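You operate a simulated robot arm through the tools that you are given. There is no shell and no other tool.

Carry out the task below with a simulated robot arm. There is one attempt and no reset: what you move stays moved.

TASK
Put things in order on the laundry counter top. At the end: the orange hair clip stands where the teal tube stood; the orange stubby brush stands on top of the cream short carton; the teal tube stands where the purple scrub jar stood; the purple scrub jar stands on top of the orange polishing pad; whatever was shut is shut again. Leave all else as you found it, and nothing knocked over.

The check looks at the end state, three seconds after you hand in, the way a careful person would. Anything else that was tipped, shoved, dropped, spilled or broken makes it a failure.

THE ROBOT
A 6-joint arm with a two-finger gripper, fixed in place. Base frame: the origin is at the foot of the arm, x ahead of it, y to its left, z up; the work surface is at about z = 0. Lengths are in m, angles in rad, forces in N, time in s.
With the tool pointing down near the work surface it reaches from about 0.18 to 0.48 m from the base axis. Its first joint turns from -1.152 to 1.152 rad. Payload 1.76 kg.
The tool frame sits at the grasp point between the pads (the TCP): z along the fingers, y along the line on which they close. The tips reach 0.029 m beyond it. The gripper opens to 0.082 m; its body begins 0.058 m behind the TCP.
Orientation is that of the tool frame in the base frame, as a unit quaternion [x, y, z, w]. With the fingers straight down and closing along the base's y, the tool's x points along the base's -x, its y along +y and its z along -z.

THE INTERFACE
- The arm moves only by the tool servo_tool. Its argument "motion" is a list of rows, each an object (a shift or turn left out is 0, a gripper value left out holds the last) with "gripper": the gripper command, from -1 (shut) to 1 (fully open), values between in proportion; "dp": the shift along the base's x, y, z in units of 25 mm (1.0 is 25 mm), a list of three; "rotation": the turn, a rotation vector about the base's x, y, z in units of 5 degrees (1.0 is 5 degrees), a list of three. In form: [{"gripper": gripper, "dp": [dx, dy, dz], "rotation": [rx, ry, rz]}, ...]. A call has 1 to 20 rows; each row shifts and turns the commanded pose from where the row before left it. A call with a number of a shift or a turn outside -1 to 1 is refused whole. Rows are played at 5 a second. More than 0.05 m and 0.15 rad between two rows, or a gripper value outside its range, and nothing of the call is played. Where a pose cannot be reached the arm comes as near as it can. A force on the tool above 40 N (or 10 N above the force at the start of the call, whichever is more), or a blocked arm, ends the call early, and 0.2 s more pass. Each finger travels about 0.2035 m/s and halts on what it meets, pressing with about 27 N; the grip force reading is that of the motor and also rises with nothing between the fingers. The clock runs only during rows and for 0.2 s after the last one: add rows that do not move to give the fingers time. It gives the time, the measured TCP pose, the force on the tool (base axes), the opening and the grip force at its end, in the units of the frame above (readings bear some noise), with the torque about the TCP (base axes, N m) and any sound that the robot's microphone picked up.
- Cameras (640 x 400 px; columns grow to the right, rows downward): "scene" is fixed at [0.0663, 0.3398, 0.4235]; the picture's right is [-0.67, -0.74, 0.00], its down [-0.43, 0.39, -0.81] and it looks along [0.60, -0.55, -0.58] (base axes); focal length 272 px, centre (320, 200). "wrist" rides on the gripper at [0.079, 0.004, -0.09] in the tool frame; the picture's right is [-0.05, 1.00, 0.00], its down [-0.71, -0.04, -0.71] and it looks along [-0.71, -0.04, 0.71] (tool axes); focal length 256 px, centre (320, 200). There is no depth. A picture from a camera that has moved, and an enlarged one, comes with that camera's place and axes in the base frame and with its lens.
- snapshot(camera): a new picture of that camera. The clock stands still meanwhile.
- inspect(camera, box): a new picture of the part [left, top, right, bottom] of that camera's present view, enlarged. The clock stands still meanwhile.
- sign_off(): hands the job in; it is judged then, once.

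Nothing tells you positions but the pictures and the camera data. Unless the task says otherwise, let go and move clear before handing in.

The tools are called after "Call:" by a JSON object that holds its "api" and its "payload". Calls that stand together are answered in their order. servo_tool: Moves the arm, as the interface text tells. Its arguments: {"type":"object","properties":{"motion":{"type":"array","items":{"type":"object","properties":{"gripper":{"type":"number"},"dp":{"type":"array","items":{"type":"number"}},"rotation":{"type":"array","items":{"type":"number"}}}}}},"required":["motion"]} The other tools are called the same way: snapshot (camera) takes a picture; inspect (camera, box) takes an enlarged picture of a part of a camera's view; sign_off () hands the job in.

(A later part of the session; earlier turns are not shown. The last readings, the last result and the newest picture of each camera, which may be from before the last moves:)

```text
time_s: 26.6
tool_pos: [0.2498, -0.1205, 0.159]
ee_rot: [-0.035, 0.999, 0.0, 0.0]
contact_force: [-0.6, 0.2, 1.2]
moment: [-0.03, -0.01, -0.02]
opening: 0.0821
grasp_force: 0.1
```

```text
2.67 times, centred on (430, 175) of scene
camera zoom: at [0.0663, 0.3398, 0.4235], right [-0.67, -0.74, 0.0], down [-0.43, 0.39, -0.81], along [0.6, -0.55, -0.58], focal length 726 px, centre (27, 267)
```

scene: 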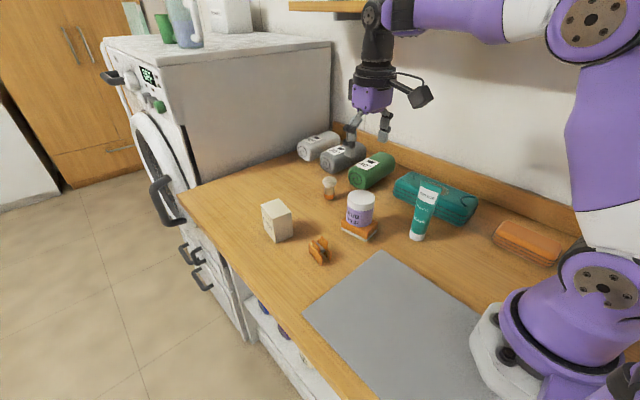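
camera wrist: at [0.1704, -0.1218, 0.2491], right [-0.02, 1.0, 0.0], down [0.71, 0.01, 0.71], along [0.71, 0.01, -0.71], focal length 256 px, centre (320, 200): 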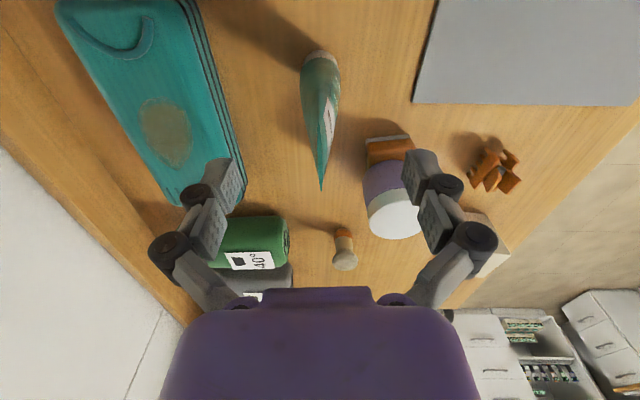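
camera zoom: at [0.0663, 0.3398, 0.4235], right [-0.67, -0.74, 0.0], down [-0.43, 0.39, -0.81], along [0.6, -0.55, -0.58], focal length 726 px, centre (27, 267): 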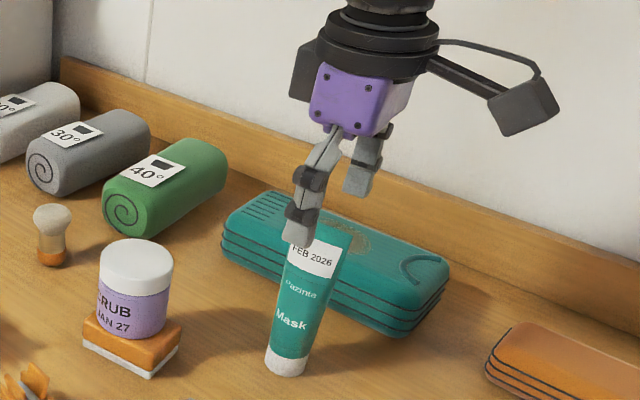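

The tube is about 137 mm tall, centre (0.252, -0.120), yaw about 3°, matching my gripper. Descending so the flat body is between the pads while the top stays clear of the palm.

Call:
{"api": "servo_tool", "payload": {"motion": [{"gripper": 1, "dp": [0.08, 0.01, -0.6]}, {"dp": [0, 0, -0.8]}, {"dp": [0, 0, -0.8]}, {"dp": [0, 0, -0.66]}, {}, {}]}}

Call:
{"api": "snapshot", "payload": {"camera": "wrist"}}

Call:
{"api": "inspect", "payload": {"camera": "scene", "box": [360, 130, 500, 250]}}

```text
time_s: 28.0
tool_pos: [0.2525, -0.1203, 0.0892]
ee_rot: [-0.034, 0.999, -0.001, 0.0]
contact_force: [-0.3, -0.2, 0.0]
moment: [-0.02, 0.0, -0.01]
opening: 0.0822
grasp_force: 0.1
```

```text
taken
camera wrist: at [0.1723, -0.1216, 0.1777], right [-0.02, 1.0, 0.0], down [0.71, 0.01, 0.71], along [0.71, 0.01, -0.71], focal length 256 px, centre (320, 200)
```

wrist: 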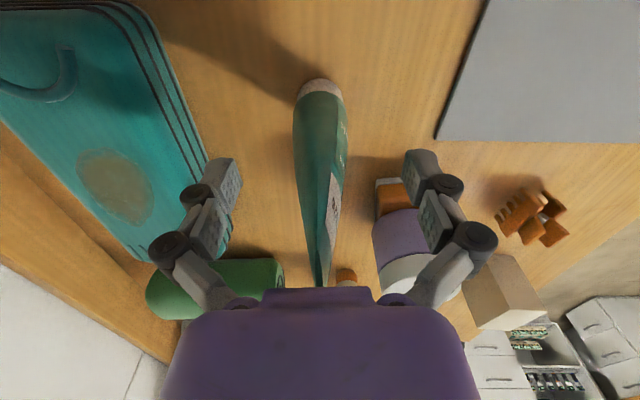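

```text
3.33 times, centred on (430, 190) of scene
camera zoom: at [0.0663, 0.3398, 0.4235], right [-0.67, -0.74, 0.0], down [-0.43, 0.39, -0.81], along [0.6, -0.55, -0.58], focal length 908 px, centre (-47, 233)
```

zoom: 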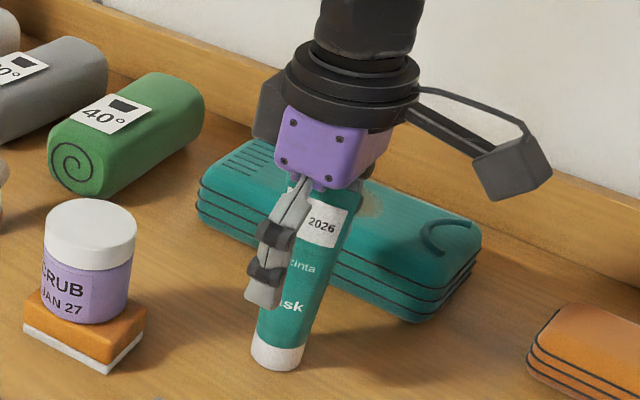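

The tube is centred between the fingers with the palm clear. Closing progressively.

Call:
{"api": "servo_tool", "payload": {"motion": [{"gripper": 0.4}, {"gripper": 0}, {"gripper": -0.3}, {"gripper": -0.6}, {"gripper": -1}, {}, {}]}}

Call:
{"api": "snapshot", "payload": {"camera": "wrist"}}

Call:
{"api": "inspect", "payload": {"camera": "scene", "box": [360, 130, 500, 250]}}

```text
time_s: 29.6
tool_pos: [0.2527, -0.1195, 0.0886]
ee_rot: [-0.035, 0.999, 0.0, 0.0]
contact_force: [1.0, 0.5, 4.4]
moment: [0.06, 0.02, 0.01]
opening: 0.0226
grasp_force: 27.1
```

```text
taken
camera wrist: at [0.1724, -0.1216, 0.1779], right [-0.02, 1.0, 0.0], down [0.71, 0.01, 0.71], along [0.71, 0.01, -0.71], focal length 256 px, centre (320, 200)
```

wrist: 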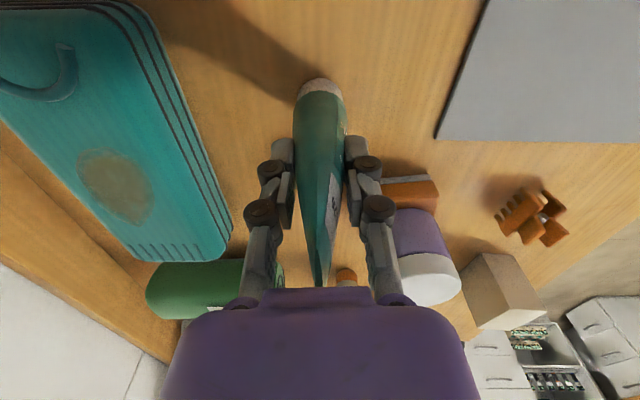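

```text
3.33 times, centred on (430, 190) of scene
camera zoom: at [0.0663, 0.3398, 0.4235], right [-0.67, -0.74, 0.0], down [-0.43, 0.39, -0.81], along [0.6, -0.55, -0.58], focal length 908 px, centre (-47, 233)
```

zoom: 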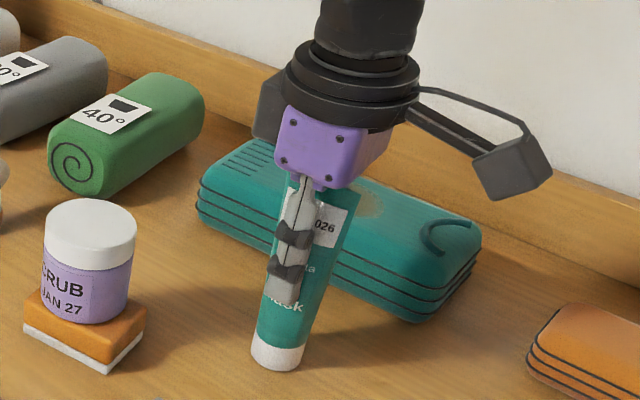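

Gripped at 22.6 mm. Lifting slowly and watching for slip.

Call:
{"api": "servo_tool", "payload": {"motion": [{"gripper": -1, "dp": [0, 0, 0.1]}, {"dp": [0, 0, 0.1]}, {"dp": [0, 0, 0.15]}, {"dp": [0, 0, 0.15]}, {}]}}

Call:
{"api": "snapshot", "payload": {"camera": "wrist"}}

Call:
{"api": "inspect", "payload": {"camera": "scene", "box": [360, 130, 500, 250]}}

```text
time_s: 30.8
tool_pos: [0.2522, -0.1203, 0.1022]
ee_rot: [-0.035, 0.999, 0.0, -0.001]
contact_force: [-0.1, 0.1, -1.5]
moment: [-0.01, -0.02, 0.03]
opening: 0.0227
grasp_force: 26.7
```

```text
taken
camera wrist: at [0.1729, -0.1216, 0.1903], right [-0.02, 1.0, 0.0], down [0.71, 0.01, 0.71], along [0.71, 0.01, -0.71], focal length 256 px, centre (320, 200)
```

wrist: 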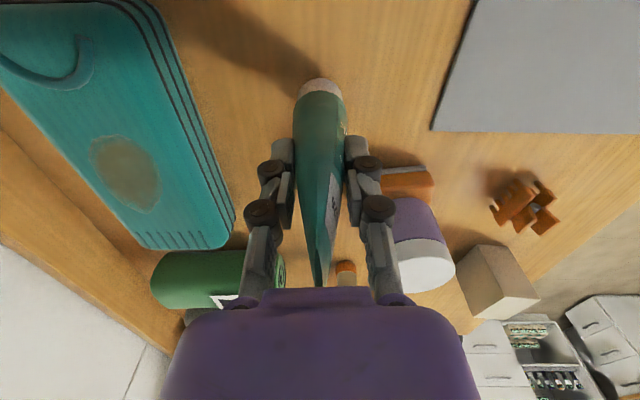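

```text
3.33 times, centred on (430, 190) of scene
camera zoom: at [0.0663, 0.3398, 0.4235], right [-0.67, -0.74, 0.0], down [-0.43, 0.39, -0.81], along [0.6, -0.55, -0.58], focal length 908 px, centre (-47, 233)
```

zoom: 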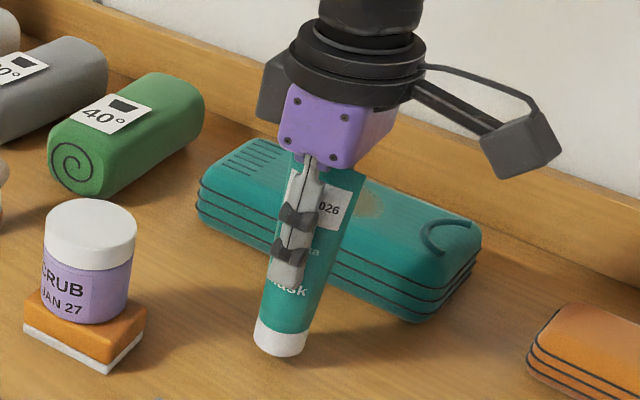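

Tube holds firmly. Raising a bit more and carrying it across to the jar's old spot at about (0.250, 0.1205).

Call:
{"api": "servo_tool", "payload": {"motion": [{"gripper": -1, "dp": [0, 0, 0.6]}, {"dp": [0, 0, 0.8]}, {"dp": [0, 0.4, 0.4]}, {"dp": [-0.008, 0.7, 0.1]}, {"dp": [-0.01, 0.85, 0]}, {"dp": [-0.01, 0.85, 0]}, {"dp": [-0.01, 0.85, 0]}, {"dp": [-0.01, 0.85, 0]}, {"dp": [-0.01, 0.85, 0]}, {"dp": [-0.01, 0.85, 0]}, {"dp": [-0.01, 0.85, 0]}, {"dp": [-0.01, 0.85, 0]}, {"dp": [0, 0.85, 0]}, {"dp": [0, 0.6, 0]}, {"dp": [0, 0.28, 0]}, {}, {}]}}

Call:
{"api": "snapshot", "payload": {"camera": "scene"}}

Call:
{"api": "snapshot", "payload": {"camera": "wrist"}}

```text
time_s: 34.4
tool_pos: [0.2495, 0.1205, 0.1493]
ee_rot: [-0.036, 0.999, 0.001, 0.0]
contact_force: [-0.2, -0.6, -1.3]
moment: [0.03, -0.04, 0.03]
opening: 0.0228
grasp_force: 26.7
```

```text
taken
```

scene: 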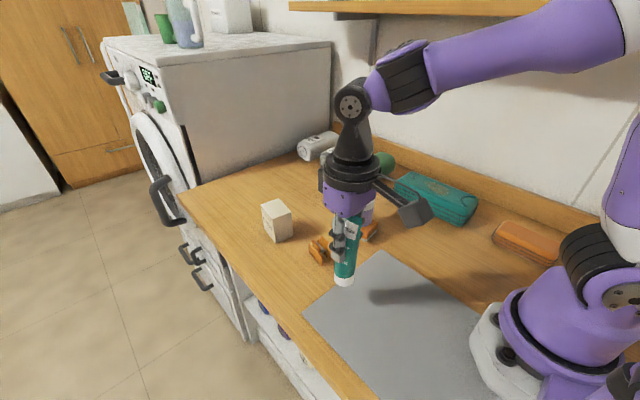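

```text
taken
camera wrist: at [0.1711, 0.1189, 0.238], right [-0.02, 1.0, 0.0], down [0.71, 0.01, 0.71], along [0.71, 0.01, -0.71], focal length 256 px, centre (320, 200)
```

wrist: 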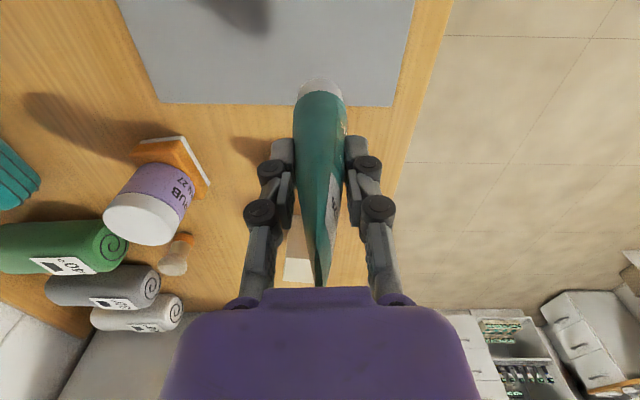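

Tube is above the jar's old spot. Lowering to just above the mat.

Call:
{"api": "servo_tool", "payload": {"motion": [{"gripper": -1, "dp": [0.02, 0, -0.5]}, {"dp": [0, 0, -0.7]}, {"dp": [0, 0, -0.5]}, {"dp": [0, 0, -0.3]}, {"dp": [0, 0, -0.12]}, {}]}}

Call:
{"api": "inspect", "payload": {"camera": "scene", "box": [280, 200, 420, 320]}}

```text
time_s: 35.8
tool_pos: [0.2509, 0.1217, 0.0953]
ee_rot: [-0.035, 0.999, 0.0, 0.0]
contact_force: [-0.3, -0.3, -1.1]
moment: [0.01, -0.02, 0.03]
opening: 0.0229
grasp_force: 27.1
```

```text
3.33 times, centred on (350, 260) of scene
camera zoom: at [0.0663, 0.3398, 0.4235], right [-0.67, -0.74, 0.0], down [-0.43, 0.39, -0.81], along [0.6, -0.55, -0.58], focal length 908 px, centre (220, 0)
```

zoom: 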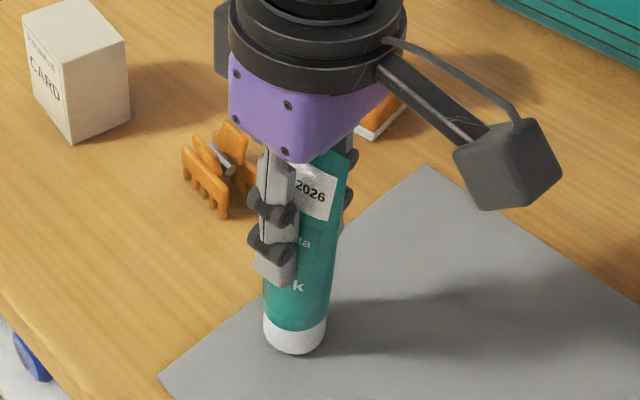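

It lines up with the jar's old base position. Lowering in small steps to contact.

Call:
{"api": "servo_tool", "payload": {"motion": [{"gripper": -1, "dp": [0, 0, -0.06]}, {"dp": [0, 0, -0.06]}, {}]}}

```text
time_s: 36.6
tool_pos: [0.2507, 0.1216, 0.0932]
ee_rot: [-0.035, 0.999, 0.0, 0.0]
contact_force: [-1.5, -1.0, 6.8]
moment: [-0.13, 0.14, 0.0]
opening: 0.0228
grasp_force: 26.8
```

Touchdown with light force. Relieving half a millimetre, then opening gradually.

Call:
{"api": "servo_tool", "payload": {"motion": [{"gripper": -1, "dp": [0, 0, 0.015]}, {}, {"gripper": -0.4}, {"gripper": -0.32}, {"gripper": -0.2}, {"gripper": 0}, {"gripper": 0.4}, {"gripper": 1}, {}, {}]}}

Call:
{"api": "snapshot", "payload": {"camera": "wrist"}}

Call:
{"api": "inspect", "payload": {"camera": "scene", "box": [280, 200, 420, 320]}}

```text
time_s: 38.8
tool_pos: [0.2515, 0.1217, 0.0936]
ee_rot: [-0.035, 0.999, 0.0, 0.0]
contact_force: [0.0, 0.6, -0.3]
moment: [-0.03, 0.01, 0.01]
opening: 0.0821
grasp_force: 0.1
```

```text
taken
camera wrist: at [0.1718, 0.119, 0.1823], right [-0.02, 1.0, 0.0], down [0.71, 0.01, 0.71], along [0.71, 0.01, -0.71], focal length 256 px, centre (320, 200)
```

wrist: 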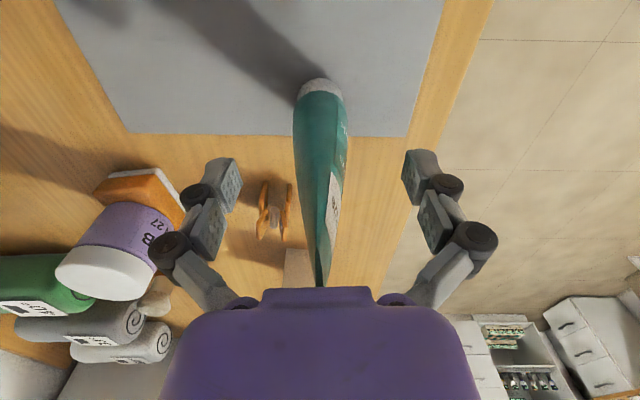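

```text
3.33 times, centred on (350, 260) of scene
camera zoom: at [0.0663, 0.3398, 0.4235], right [-0.67, -0.74, 0.0], down [-0.43, 0.39, -0.81], along [0.6, -0.55, -0.58], focal length 908 px, centre (220, 0)
```

zoom: 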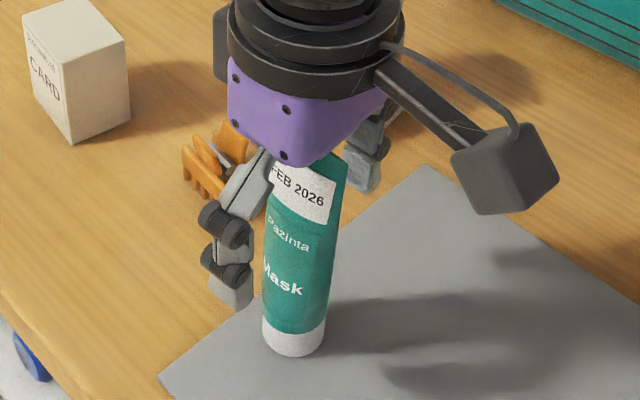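

The tube stands free on the mat. Rising straight up well clear of its top, and checking.

Call:
{"api": "servo_tool", "payload": {"motion": [{"gripper": 1, "dp": [0, 0, 0.4]}, {"dp": [0, 0, 0.8]}, {"dp": [0, 0, 1]}, {"dp": [0, 0, 1]}, {"dp": [0, 0, 1]}, {"dp": [0, 0, 1]}, {"dp": [0, 0, 0.5]}, {}]}}

Call:
{"api": "snapshot", "payload": {"camera": "scene"}}

Call:
{"api": "snapshot", "payload": {"camera": "wrist"}}

Call:
{"api": "inspect", "payload": {"camera": "scene", "box": [290, 225, 350, 275]}}

Call:
{"api": "inspect", "payload": {"camera": "wrist", "box": [240, 80, 340, 160]}}

```text
time_s: 40.6
tool_pos: [0.2509, 0.1215, 0.2362]
ee_rot: [-0.035, 0.999, 0.0, 0.0]
contact_force: [0.4, -0.1, 0.1]
moment: [0.02, -0.01, -0.01]
opening: 0.0824
grasp_force: 0.2
```

```text
taken
```

scene: 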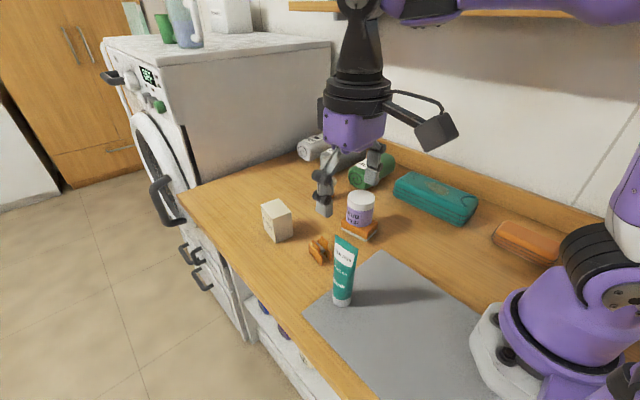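

```text
taken
camera wrist: at [0.1715, 0.1191, 0.3249], right [-0.02, 1.0, 0.0], down [0.71, 0.01, 0.71], along [0.71, 0.01, -0.71], focal length 256 px, centre (320, 200)
```

wrist: 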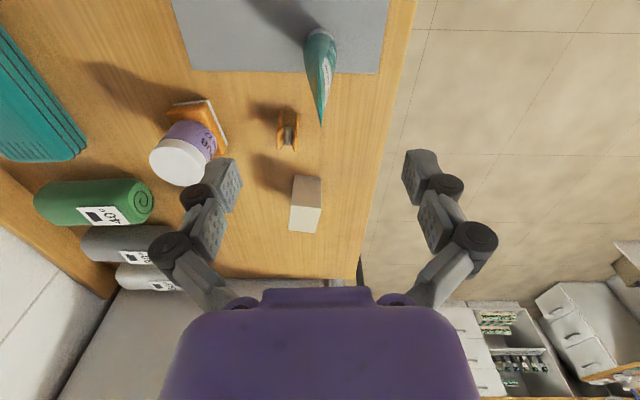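

```text
8.00 times, centred on (320, 250) of scene
camera zoom: at [0.0663, 0.3398, 0.4235], right [-0.67, -0.74, 0.0], down [-0.43, 0.39, -0.81], along [0.6, -0.55, -0.58], focal length 2179 px, centre (320, -200)
```

zoom: 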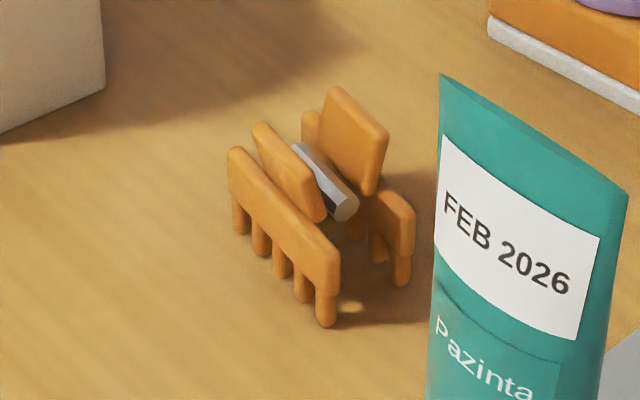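

```text
5.00 times, centred on (290, 120) of wrist
camera zoom: at [0.1715, 0.1191, 0.3249], right [-0.02, 1.0, 0.0], down [0.71, 0.01, 0.71], along [0.71, 0.01, -0.71], focal length 1280 px, centre (470, 600)
```

zoom: 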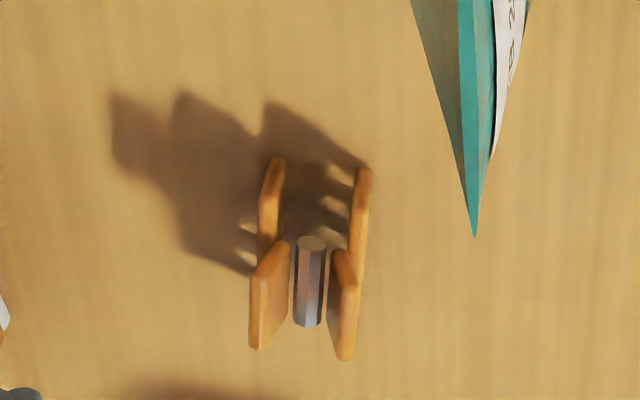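

The tube stands at the jar's old spot. The clip stands on its teeth near (0.354, 0.080), jaws roughly along x; I'll move above it (keeping the wrist camera clear of the tube) for a closer look.

Call:
{"api": "servo_tool", "payload": {"motion": [{"gripper": 1, "dp": [0.84, -0.332, 0], "rotation": [0, 0, -0.2]}, {"dp": [0.84, -0.332, 0], "rotation": [0, 0, -0.2]}, {"dp": [0.84, -0.332, 0], "rotation": [0, 0, -0.2]}, {"dp": [0.84, -0.332, -0.6], "rotation": [0, 0, -0.2]}, {"dp": [0.84, -0.332, -0.6], "rotation": [0, 0, -0.2]}, {"dp": [0, 0, -0.8]}, {"dp": [0, 0, -0.8]}, {}, {}]}}

Call:
{"api": "snapshot", "payload": {"camera": "wrist"}}

Call:
{"api": "snapshot", "payload": {"camera": "scene"}}

Call:
{"api": "inspect", "payload": {"camera": "wrist", "box": [260, 60, 380, 160]}}

```text
time_s: 42.6
tool_pos: [0.3559, 0.0804, 0.1658]
ee_rot: [0.007, 1.0, 0.0, 0.0]
contact_force: [0.0, 0.2, 0.1]
moment: [0.02, 0.01, -0.02]
opening: 0.0822
grasp_force: 0.1
```

```text
taken
camera wrist: at [0.2767, 0.0849, 0.2546], right [0.07, 1.0, 0.0], down [0.71, -0.05, 0.71], along [0.71, -0.05, -0.71], focal length 256 px, centre (320, 200)
```

wrist: 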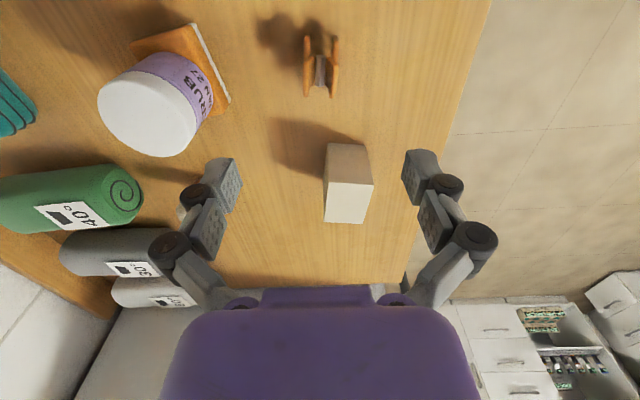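

```text
taken
```

scene: 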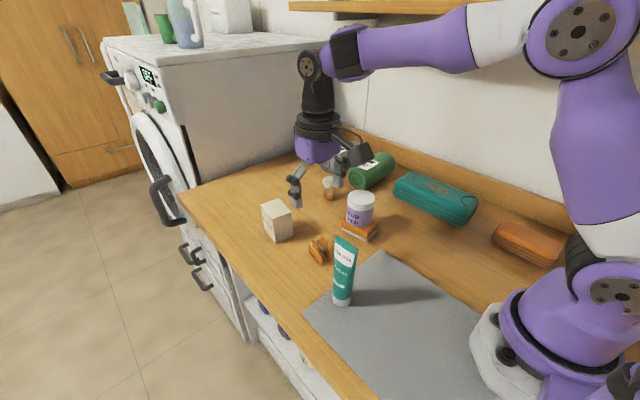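

```text
4.00 times, centred on (320, 110) of wrist
camera zoom: at [0.2767, 0.0849, 0.2546], right [0.07, 1.0, 0.0], down [0.71, -0.05, 0.71], along [0.71, -0.05, -0.71], focal length 1024 px, centre (320, 560)
```

zoom: 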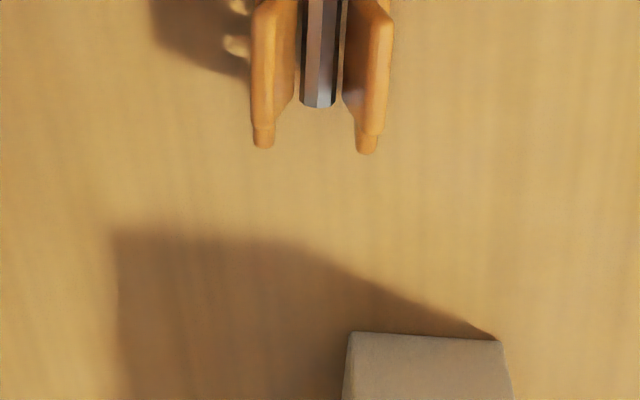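

Call:
{"api": "inspect", "payload": {"camera": "wrist", "box": [280, 20, 360, 120]}}

Call:
{"api": "inspect", "payload": {"camera": "wrist", "box": [300, 120, 400, 240]}}

```text
4.00 times, centred on (320, 70) of wrist
camera zoom: at [0.2767, 0.0849, 0.2546], right [0.07, 1.0, 0.0], down [0.71, -0.05, 0.71], along [0.71, -0.05, -0.71], focal length 1024 px, centre (320, 720)
```

zoom: 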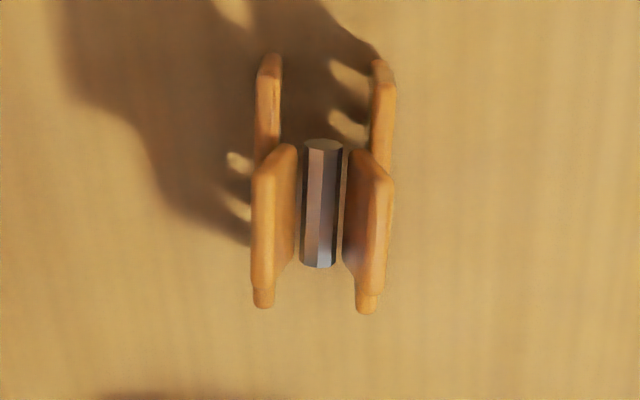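

```text
3.33 times, centred on (350, 180) of wrist
camera zoom: at [0.2767, 0.0849, 0.2546], right [0.07, 1.0, 0.0], down [0.71, -0.05, 0.71], along [0.71, -0.05, -0.71], focal length 853 px, centre (220, 267)
```

zoom: 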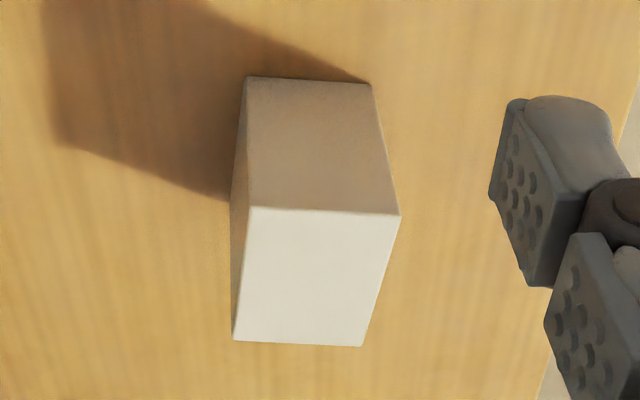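

Clip centre is about (0.356, 0.080), 30 mm wide — right under the tool. I'll descend partway, check the camera clears the tube, then go down.

Call:
{"api": "servo_tool", "payload": {"motion": [{"gripper": 1, "dp": [0, -0.02, -0.8]}, {"dp": [0, 0, -0.9]}, {"dp": [0, 0, -0.9]}, {"dp": [0, 0, -0.5]}, {}]}}

Call:
{"api": "inspect", "payload": {"camera": "scene", "box": [240, 130, 440, 320]}}

Call:
{"api": "snapshot", "payload": {"camera": "wrist"}}

```text
time_s: 43.8
tool_pos: [0.3561, 0.0785, 0.0865]
ee_rot: [0.008, 1.0, 0.0, 0.0]
contact_force: [-0.1, 0.8, 0.5]
moment: [0.03, 0.01, 0.05]
opening: 0.0819
grasp_force: 0.0
```

```text
2.11 times, centred on (340, 225) of scene
camera zoom: at [0.0663, 0.3398, 0.4235], right [-0.67, -0.74, 0.0], down [-0.43, 0.39, -0.81], along [0.6, -0.55, -0.58], focal length 574 px, centre (278, 147)
```

zoom: 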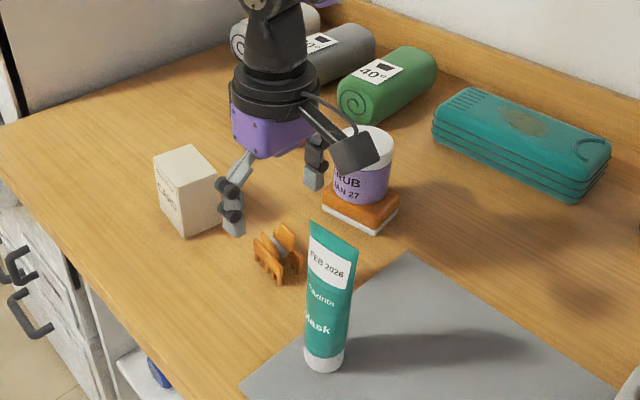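

```text
taken
camera wrist: at [0.2768, 0.0843, 0.1769], right [0.07, 1.0, 0.0], down [0.71, -0.05, 0.71], along [0.71, -0.05, -0.71], focal length 256 px, centre (320, 200)
```

wrist: 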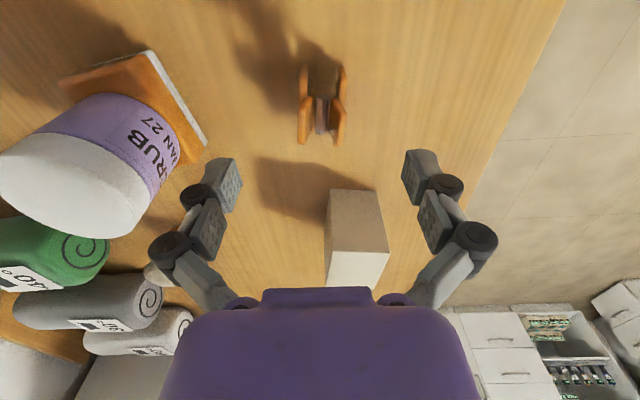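

Clearances look fine (about 15 mm between camera and tube). Descending the rest around the clip.

Call:
{"api": "servo_tool", "payload": {"motion": [{"gripper": 1, "dp": [0.03, 0.03, -0.6]}, {"dp": [0, 0, -0.7]}, {"dp": [0, 0, -0.5]}, {"dp": [0, 0, -0.25]}, {}]}}

Call:
{"api": "snapshot", "payload": {"camera": "wrist"}}

Call:
{"api": "inspect", "payload": {"camera": "scene", "box": [240, 160, 400, 320]}}

```text
time_s: 45.0
tool_pos: [0.357, 0.0786, 0.0373]
ee_rot: [0.008, 1.0, 0.0, 0.0]
contact_force: [0.2, 0.5, 0.8]
moment: [0.01, 0.01, 0.0]
opening: 0.0822
grasp_force: 0.0
```

```text
taken
camera wrist: at [0.2774, 0.0848, 0.1264], right [0.07, 1.0, 0.0], down [0.71, -0.05, 0.71], along [0.71, -0.05, -0.71], focal length 256 px, centre (320, 200)
```

wrist: 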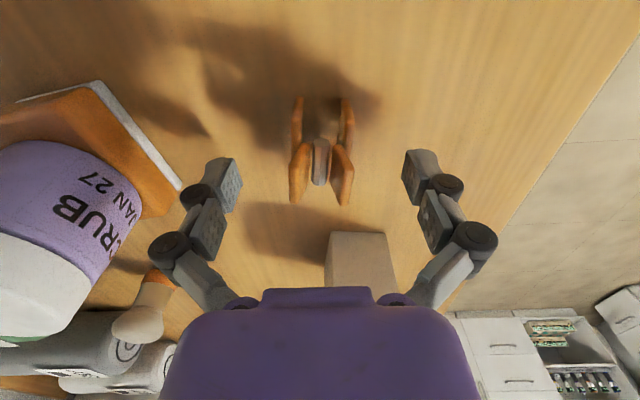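

```text
2.50 times, centred on (320, 240) of scene
camera zoom: at [0.0663, 0.3398, 0.4235], right [-0.67, -0.74, 0.0], down [-0.43, 0.39, -0.81], along [0.6, -0.55, -0.58], focal length 681 px, centre (320, 100)
```

zoom: 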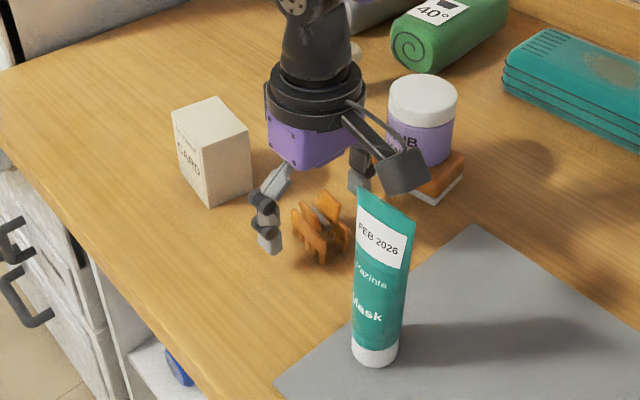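

Clip is centred between the fingers. Going 5 mm lower for a better bite, then closing progressively.

Call:
{"api": "servo_tool", "payload": {"motion": [{"gripper": 1, "dp": [0, 0.02, -0.2]}, {"gripper": 0.4}, {"gripper": 0.1}, {"gripper": -0.1}, {"gripper": -0.3}, {"gripper": -1}, {}, {}]}}

Call:
{"api": "snapshot", "payload": {"camera": "wrist"}}

Call:
{"api": "inspect", "payload": {"camera": "scene", "box": [270, 190, 370, 290]}}

```text
time_s: 46.8
tool_pos: [0.3582, 0.0812, 0.0325]
ee_rot: [0.009, 1.0, -0.001, 0.0]
contact_force: [-0.2, -0.8, 1.8]
moment: [-0.02, -0.03, 0.03]
opening: 0.0267
grasp_force: 27.3
```

```text
taken
camera wrist: at [0.2775, 0.0853, 0.1217], right [0.07, 1.0, 0.0], down [0.71, -0.05, 0.71], along [0.71, -0.05, -0.71], focal length 256 px, centre (320, 200)
```

wrist: 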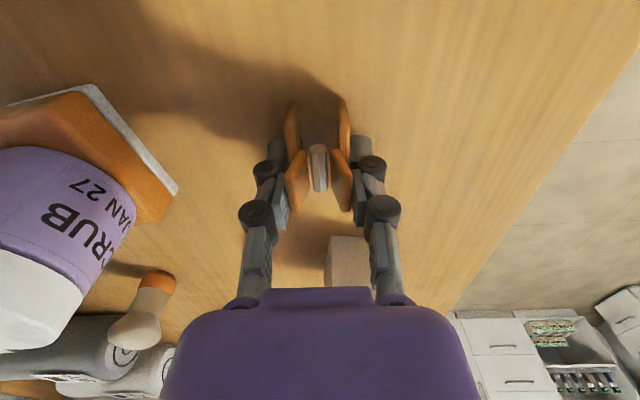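

```text
4.00 times, centred on (320, 240) of scene
camera zoom: at [0.0663, 0.3398, 0.4235], right [-0.67, -0.74, 0.0], down [-0.43, 0.39, -0.81], along [0.6, -0.55, -0.58], focal length 1090 px, centre (320, 40)
```

zoom: 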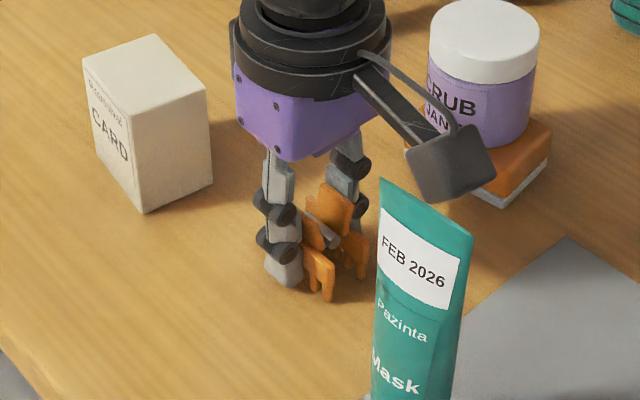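

Clip gripped at 26.7 mm. Lifting slowly.

Call:
{"api": "servo_tool", "payload": {"motion": [{"gripper": -1, "dp": [0, 0, 0.1]}, {"dp": [0, 0, 0.15]}, {"dp": [0, 0, 0.2]}, {"dp": [0, 0, 0.3]}, {}]}}

Call:
{"api": "snapshot", "payload": {"camera": "wrist"}}

Call:
{"api": "inspect", "payload": {"camera": "scene", "box": [270, 180, 370, 280]}}

```text
time_s: 48.0
tool_pos: [0.3571, 0.0803, 0.0513]
ee_rot: [0.009, 1.0, 0.001, -0.001]
contact_force: [-0.1, -1.5, 0.0]
moment: [0.03, -0.03, 0.01]
opening: 0.0266
grasp_force: 26.9
```

```text
taken
camera wrist: at [0.278, 0.0856, 0.1402], right [0.07, 1.0, 0.0], down [0.71, -0.05, 0.71], along [0.71, -0.05, -0.71], focal length 256 px, centre (320, 200)
```

wrist: 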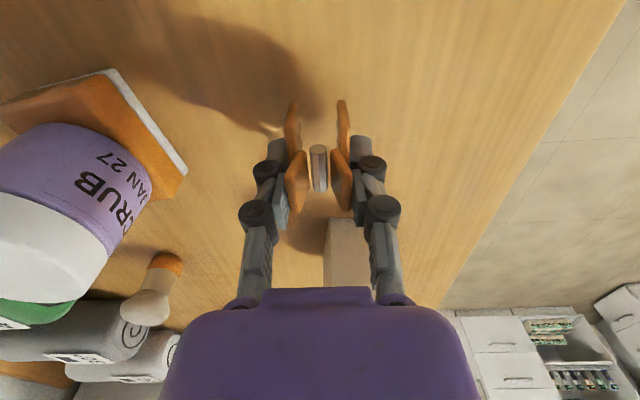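

```text
4.00 times, centred on (320, 230) of scene
camera zoom: at [0.0663, 0.3398, 0.4235], right [-0.67, -0.74, 0.0], down [-0.43, 0.39, -0.81], along [0.6, -0.55, -0.58], focal length 1090 px, centre (320, 80)
```

zoom: 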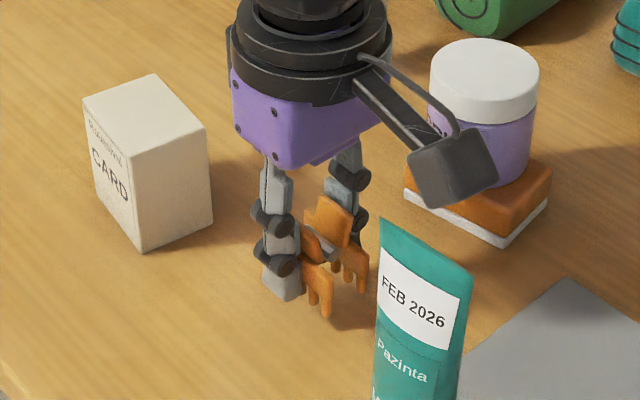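

Clip is held level. Raising straight up, then carrying it to the tube's old spot (0.252, -0.120), well above the jar.

Call:
{"api": "servo_tool", "payload": {"motion": [{"gripper": -1, "dp": [0, 0, 0.6]}, {"dp": [0, 0, 1]}, {"dp": [0, 0, 1]}, {"dp": [0, 0, 1]}, {"dp": [0, 0, 1]}, {"dp": [-0.2, -0.4, 0.2]}, {"dp": [-0.41, -0.8, 0]}, {"dp": [-0.41, -0.8, 0]}, {"dp": [-0.41, -0.8, 0]}, {"dp": [-0.41, -0.8, 0]}, {"dp": [-0.41, -0.8, 0]}, {"dp": [-0.41, -0.8, 0]}, {"dp": [-0.41, -0.8, 0]}, {"dp": [-0.41, -0.8, 0]}, {"dp": [-0.41, -0.8, 0]}, {"dp": [-0.21, -0.42, 0]}, {}, {}]}}

Call:
{"api": "snapshot", "payload": {"camera": "scene"}}

Call:
{"api": "snapshot", "payload": {"camera": "wrist"}}

```text
time_s: 51.8
tool_pos: [0.2551, -0.1207, 0.171]
ee_rot: [0.009, 1.0, 0.0, 0.0]
contact_force: [0.1, 0.9, 0.1]
moment: [-0.01, -0.04, -0.01]
opening: 0.0263
grasp_force: 26.8
```

```text
taken
```

scene: 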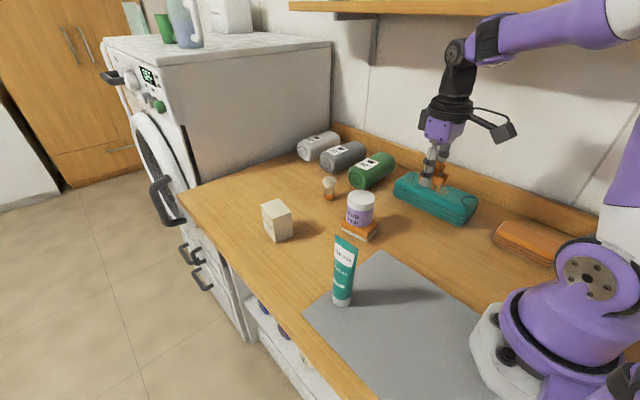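

```text
taken
camera wrist: at [0.1756, -0.1152, 0.2599], right [0.07, 1.0, 0.0], down [0.71, -0.05, 0.71], along [0.71, -0.05, -0.71], focal length 256 px, centre (320, 200)
```

wrist: 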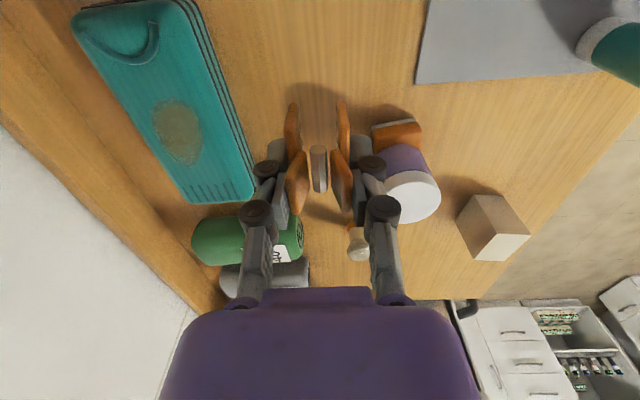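

Clip is above the tube's old spot. Lowering to just above the counter.

Call:
{"api": "servo_tool", "payload": {"motion": [{"gripper": -1, "dp": [-0.02, 0.02, -0.6]}, {"dp": [0, 0, -0.9]}, {"dp": [0, 0, -0.9]}, {"dp": [0, 0, -0.9]}, {"dp": [0, 0, -0.9]}, {"dp": [0, 0, -0.6]}, {"dp": [0, 0, -0.35]}, {"dp": [0, 0, -0.12]}, {}]}}

Call:
{"api": "inspect", "payload": {"camera": "scene", "box": [370, 150, 490, 260]}}

```text
time_s: 53.8
tool_pos: [0.2547, -0.1192, 0.0377]
ee_rot: [0.01, 1.0, 0.0, 0.0]
contact_force: [-0.1, 0.8, -0.1]
moment: [0.01, -0.04, 0.0]
opening: 0.0265
grasp_force: 27.0
```

```text
3.64 times, centred on (430, 205) of scene
camera zoom: at [0.0663, 0.3398, 0.4235], right [-0.67, -0.74, 0.0], down [-0.43, 0.39, -0.81], along [0.6, -0.55, -0.58], focal length 991 px, centre (-80, 182)
```

zoom: 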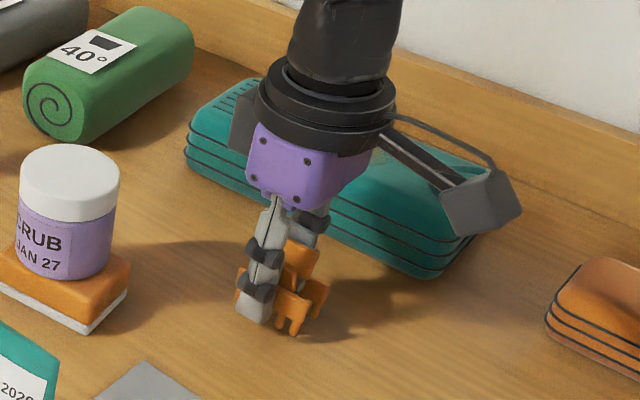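

Call:
{"api": "servo_tool", "payload": {"motion": [{"gripper": -1, "dp": [0, 0, -0.07]}, {"dp": [0, 0, -0.07]}, {}]}}

```text
time_s: 54.6
tool_pos: [0.2546, -0.1183, 0.0347]
ee_rot: [0.009, 1.0, 0.001, 0.0]
contact_force: [-0.5, 1.0, 0.3]
moment: [0.01, -0.01, 0.01]
opening: 0.0265
grasp_force: 27.0
```

No contact yet; continuing in 1 mm steps.

Call:
{"api": "servo_tool", "payload": {"motion": [{"gripper": -1, "dp": [0, -0.03, -0.04]}, {"dp": [0, 0, -0.03]}, {}]}}

```text
time_s: 55.4
tool_pos: [0.2547, -0.1205, 0.0328]
ee_rot: [0.008, 1.0, -0.001, 0.0]
contact_force: [-0.6, 0.2, -0.7]
moment: [0.0, -0.01, 0.03]
opening: 0.0264
grasp_force: 26.8
```

Call:
{"api": "servo_tool", "payload": {"motion": [{"gripper": -1, "dp": [0, 0, -0.04]}, {}]}}

Call:
{"api": "inspect", "payload": {"camera": "scene", "box": [390, 190, 470, 260]}}

```text
time_s: 56.0
tool_pos: [0.2551, -0.1206, 0.0335]
ee_rot: [0.009, 1.0, 0.001, 0.0]
contact_force: [0.2, 0.3, 0.8]
moment: [-0.01, 0.02, 0.03]
opening: 0.0267
grasp_force: 26.6
```

```text
5.71 times, centred on (430, 225) of scene
camera zoom: at [0.0663, 0.3398, 0.4235], right [-0.67, -0.74, 0.0], down [-0.43, 0.39, -0.81], along [0.6, -0.55, -0.58], focal length 1557 px, centre (-309, 57)
```

zoom: 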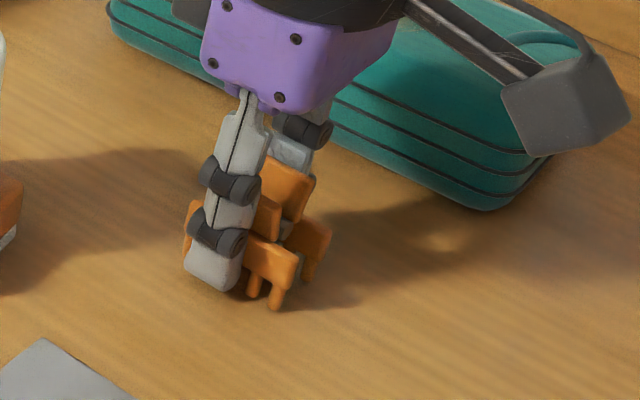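

Call:
{"api": "servo_tool", "payload": {"motion": [{"gripper": -1, "dp": [0, 0, -0.04]}, {}, {}]}}

```text
time_s: 56.8
tool_pos: [0.2551, -0.1204, 0.0317]
ee_rot: [0.009, 1.0, 0.0, 0.001]
contact_force: [-4.6, 2.8, 25.0]
moment: [0.04, 0.12, -0.04]
opening: 0.0264
grasp_force: 26.3
```

Contact. Backing off slightly to relieve, then opening gradually.

Call:
{"api": "servo_tool", "payload": {"motion": [{"gripper": -1, "dp": [0, 0, 0.035]}, {}]}}

```text
time_s: 57.4
tool_pos: [0.2535, -0.12, 0.032]
ee_rot: [0.009, 1.0, -0.001, -0.001]
contact_force: [0.0, 0.8, 0.4]
moment: [-0.02, -0.02, 0.03]
opening: 0.0265
grasp_force: 26.6
```

Call:
{"api": "servo_tool", "payload": {"motion": [{"gripper": -0.31}, {"gripper": -0.25}, {"gripper": -0.1}, {"gripper": 0.2}, {"gripper": 0.6}, {"gripper": 1}, {}, {}]}}

Call:
{"api": "snapshot", "payload": {"camera": "wrist"}}

Call:
{"api": "inspect", "payload": {"camera": "scene", "box": [390, 190, 470, 260]}}

```text
time_s: 59.2
tool_pos: [0.2541, -0.1203, 0.0325]
ee_rot: [0.009, 1.0, 0.0, -0.001]
contact_force: [-0.7, -0.4, -0.2]
moment: [-0.02, 0.04, -0.02]
opening: 0.082
grasp_force: 0.0
```

```text
taken
camera wrist: at [0.1752, -0.1155, 0.1217], right [0.07, 1.0, 0.0], down [0.71, -0.05, 0.71], along [0.71, -0.05, -0.71], focal length 256 px, centre (320, 200)
```

wrist: 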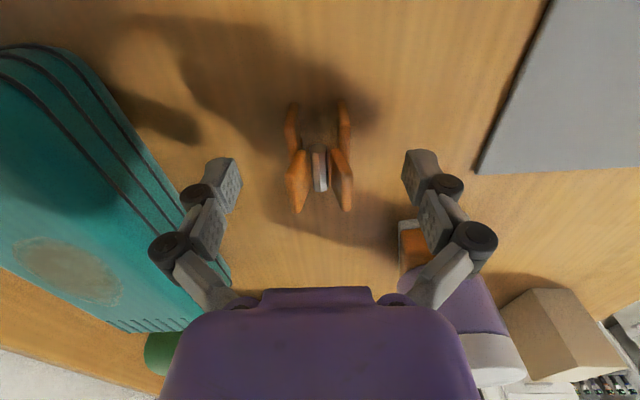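

```text
5.71 times, centred on (430, 225) of scene
camera zoom: at [0.0663, 0.3398, 0.4235], right [-0.67, -0.74, 0.0], down [-0.43, 0.39, -0.81], along [0.6, -0.55, -0.58], focal length 1557 px, centre (-309, 57)
```

zoom: 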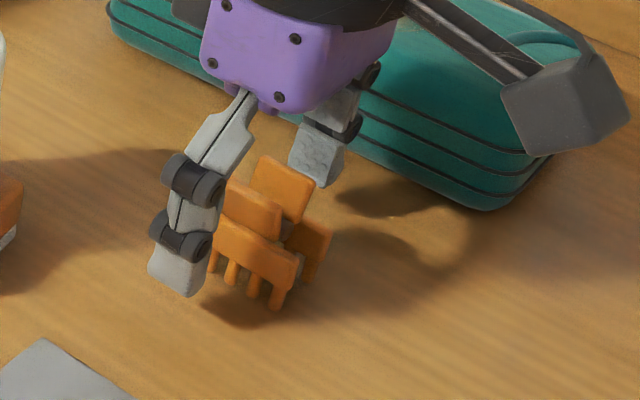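

The clip stands on its teeth at the tube's old spot. Rising straight up and viewing everything.

Call:
{"api": "servo_tool", "payload": {"motion": [{"gripper": 1, "dp": [0, 0, 0.4]}, {"dp": [0, 0, 0.8]}, {"dp": [0, 0, 1]}, {"dp": [0, 0, 1]}, {"dp": [0, 0, 1]}, {"dp": [0, 0, 1]}, {"dp": [0, 0, 1]}, {"dp": [0, 0, 0.6]}, {}]}}

Call:
{"api": "snapshot", "payload": {"camera": "scene"}}

Call:
{"api": "snapshot", "payload": {"camera": "wrist"}}

Call:
{"api": "inspect", "payload": {"camera": "scene", "box": [240, 160, 400, 260]}}

Call:
{"api": "inspect", "payload": {"camera": "scene", "box": [390, 190, 470, 260]}}

```text
time_s: 61.2
tool_pos: [0.256, -0.121, 0.2021]
ee_rot: [0.009, 1.0, 0.001, 0.0]
contact_force: [0.5, -0.1, -0.1]
moment: [0.03, 0.0, 0.02]
opening: 0.0819
grasp_force: 0.0
```

```text
taken
```

scene: 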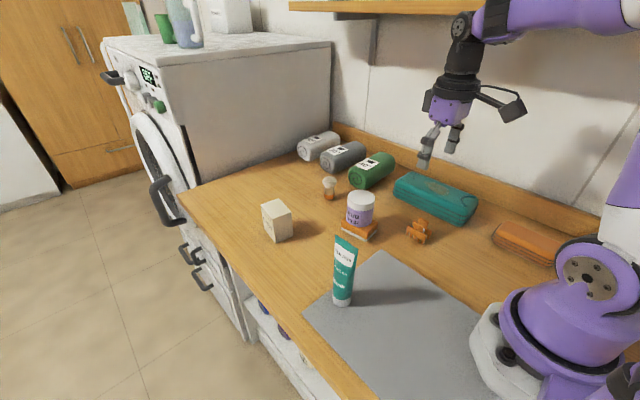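

```text
taken
camera wrist: at [0.1754, -0.1155, 0.292], right [0.07, 1.0, 0.0], down [0.71, -0.05, 0.71], along [0.71, -0.05, -0.71], focal length 256 px, centre (320, 200)
```

wrist: 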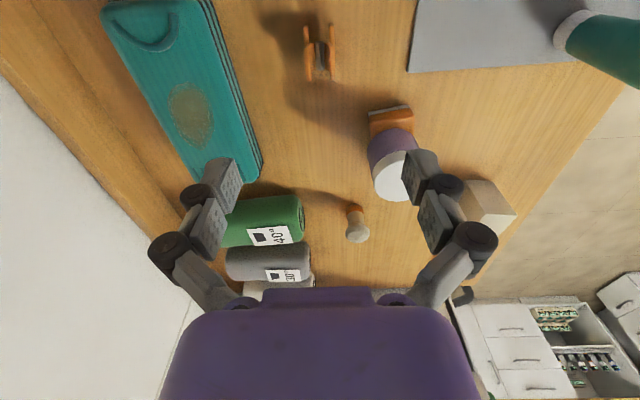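

```text
4.00 times, centred on (320, 210) of scene
camera zoom: at [0.0663, 0.3398, 0.4235], right [-0.67, -0.74, 0.0], down [-0.43, 0.39, -0.81], along [0.6, -0.55, -0.58], focal length 1090 px, centre (320, 160)
```

zoom: 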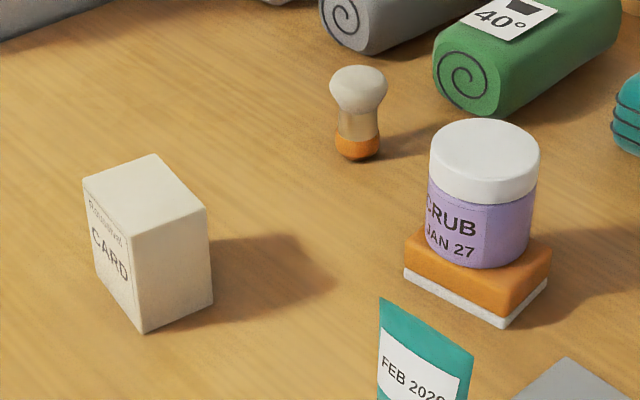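

```text
5.71 times, centred on (430, 225) of scene
camera zoom: at [0.0663, 0.3398, 0.4235], right [-0.67, -0.74, 0.0], down [-0.43, 0.39, -0.81], along [0.6, -0.55, -0.58], focal length 1557 px, centre (-309, 57)
```

zoom: 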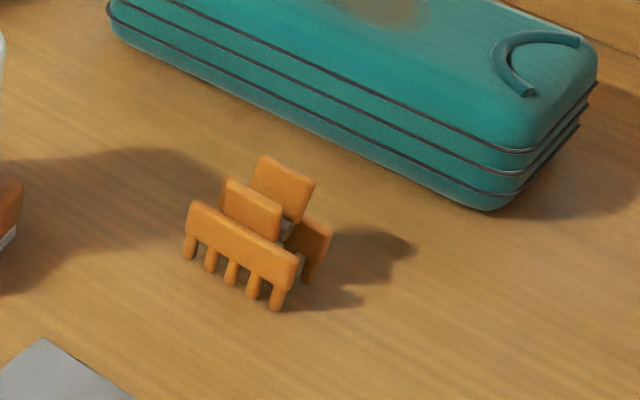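

Clip placed within a few mm of the tube's old place. Next the brush near (0.49, -0.08), which is at the edge of reach; I'll move out above it for a closer look.

Call:
{"api": "servo_tool", "payload": {"motion": [{"gripper": 1, "dp": [0.823, 0.234, 0]}, {"dp": [0.823, 0.234, 0]}, {"dp": [0.823, 0.234, 0]}, {"dp": [0.823, 0.234, 0]}, {"dp": [0.823, 0.234, 0]}, {"dp": [0.823, 0.234, 0]}, {"dp": [0.823, 0.234, 0]}, {}, {}]}}

Call:
{"api": "snapshot", "payload": {"camera": "wrist"}}

Call:
{"api": "inspect", "payload": {"camera": "wrist", "box": [260, 80, 380, 180]}}

Call:
{"api": "inspect", "payload": {"camera": "scene", "box": [305, 165, 355, 215]}}

```text
time_s: 63.2
tool_pos: [0.3982, -0.0775, 0.2033]
ee_rot: [0.009, 1.0, 0.0, 0.0]
contact_force: [0.1, 0.2, -0.4]
moment: [-0.03, -0.02, -0.03]
opening: 0.082
grasp_force: 0.0
```

```text
taken
camera wrist: at [0.3191, -0.0738, 0.291], right [0.07, 1.0, 0.0], down [0.71, -0.05, 0.71], along [0.71, -0.05, -0.71], focal length 256 px, centre (320, 200)
```

wrist: 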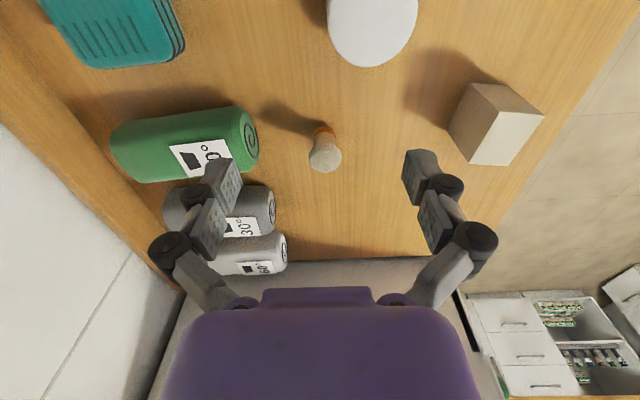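

```text
4.00 times, centred on (320, 130) of wrist
camera zoom: at [0.3191, -0.0738, 0.291], right [0.07, 1.0, 0.0], down [0.71, -0.05, 0.71], along [0.71, -0.05, -0.71], focal length 1024 px, centre (320, 480)
```

zoom: 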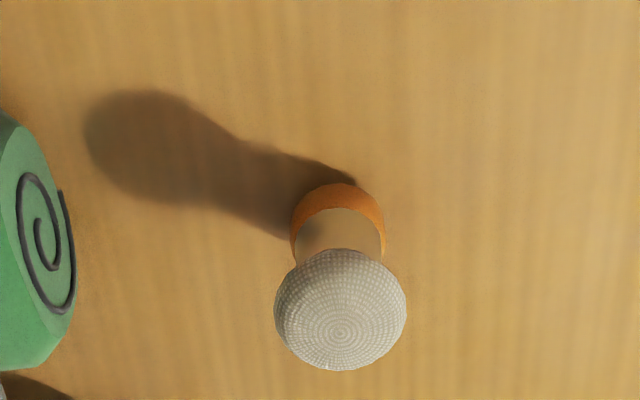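

```text
8.00 times, centred on (330, 190) of scene
camera zoom: at [0.0663, 0.3398, 0.4235], right [-0.67, -0.74, 0.0], down [-0.43, 0.39, -0.81], along [0.6, -0.55, -0.58], focal length 2179 px, centre (240, 280)
```

zoom: 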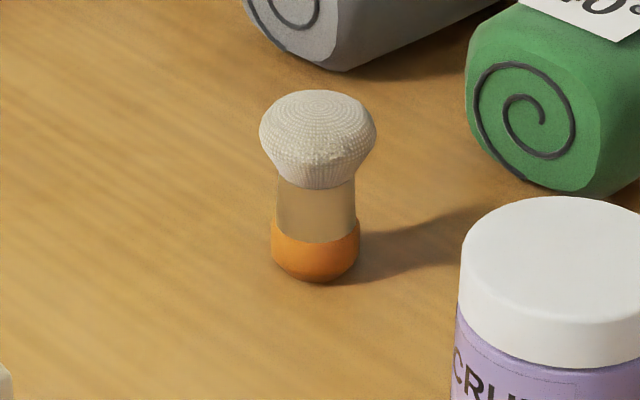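

The brush stands at about (0.491, -0.080), about 62 mm tall: head 37 mm wide on top, ferrule 27 mm, base 30 mm. I'll test how far out the arm can reach above it, staying well above the head.

Call:
{"api": "servo_tool", "payload": {"motion": [{"gripper": 0.6, "dp": [0.74, -0.018, -0.55]}, {"dp": [0.74, -0.018, -0.55]}, {"dp": [0.74, -0.018, -0.55]}, {"dp": [0.74, -0.018, -0.55]}, {"dp": [0.74, -0.018, -0.55]}, {}, {}, {}]}}

Call:
{"api": "snapshot", "payload": {"camera": "wrist"}}

Call:
{"api": "snapshot", "payload": {"camera": "scene"}}

```text
time_s: 65.0
tool_pos: [0.4657, -0.0583, 0.1286]
ee_rot: [0.009, 1.0, 0.0, 0.0]
contact_force: [0.3, -0.1, -0.3]
moment: [-0.02, 0.0, -0.01]
opening: 0.0656
grasp_force: 0.0
out of reach, approached as far as the arm can: row 4, 5
```

```text
taken
camera wrist: at [0.3861, -0.053, 0.2163], right [0.07, 1.0, 0.0], down [0.71, -0.05, 0.71], along [0.71, -0.05, -0.71], focal length 256 px, centre (320, 200)
```

wrist: 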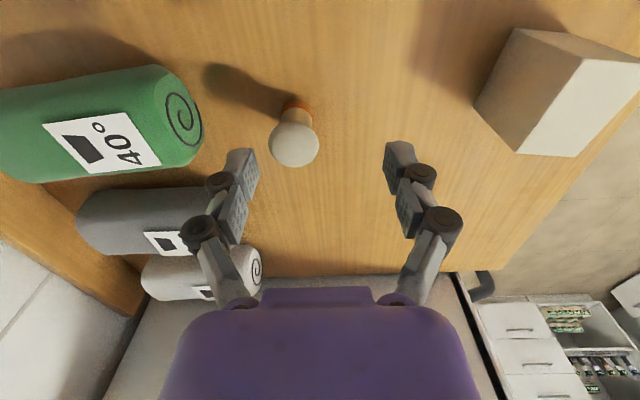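

```text
taken
```

scene: 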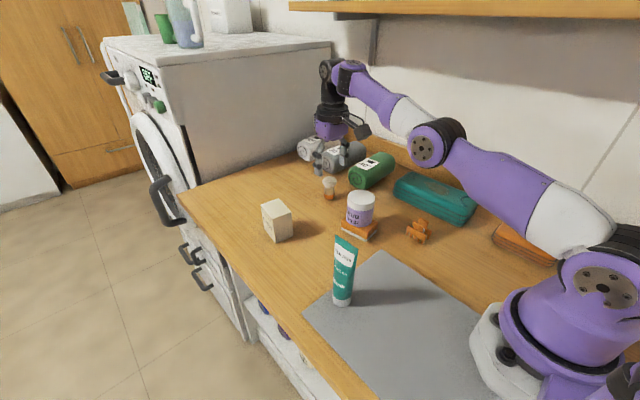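

With the tool vertical the reach ends about 0.47 m out, so I need to tilt the fingers outward about 15°. First I'll back off to a known pose.

Call:
{"api": "servo_tool", "payload": {"motion": [{"gripper": 0.6, "dp": [-0.8, 0, 0.2]}, {"dp": [-0.8, 0, 0.2]}, {"dp": [-0.8, 0, 0.2]}, {}, {}]}}

```text
time_s: 66.2
tool_pos: [0.4219, -0.0584, 0.1436]
ee_rot: [0.009, 1.0, 0.0, 0.001]
contact_force: [0.6, -0.2, 0.7]
moment: [-0.02, 0.03, -0.03]
opening: 0.0659
grasp_force: 0.0
out of reach, approached as far as the arm can: row 1, 2
```

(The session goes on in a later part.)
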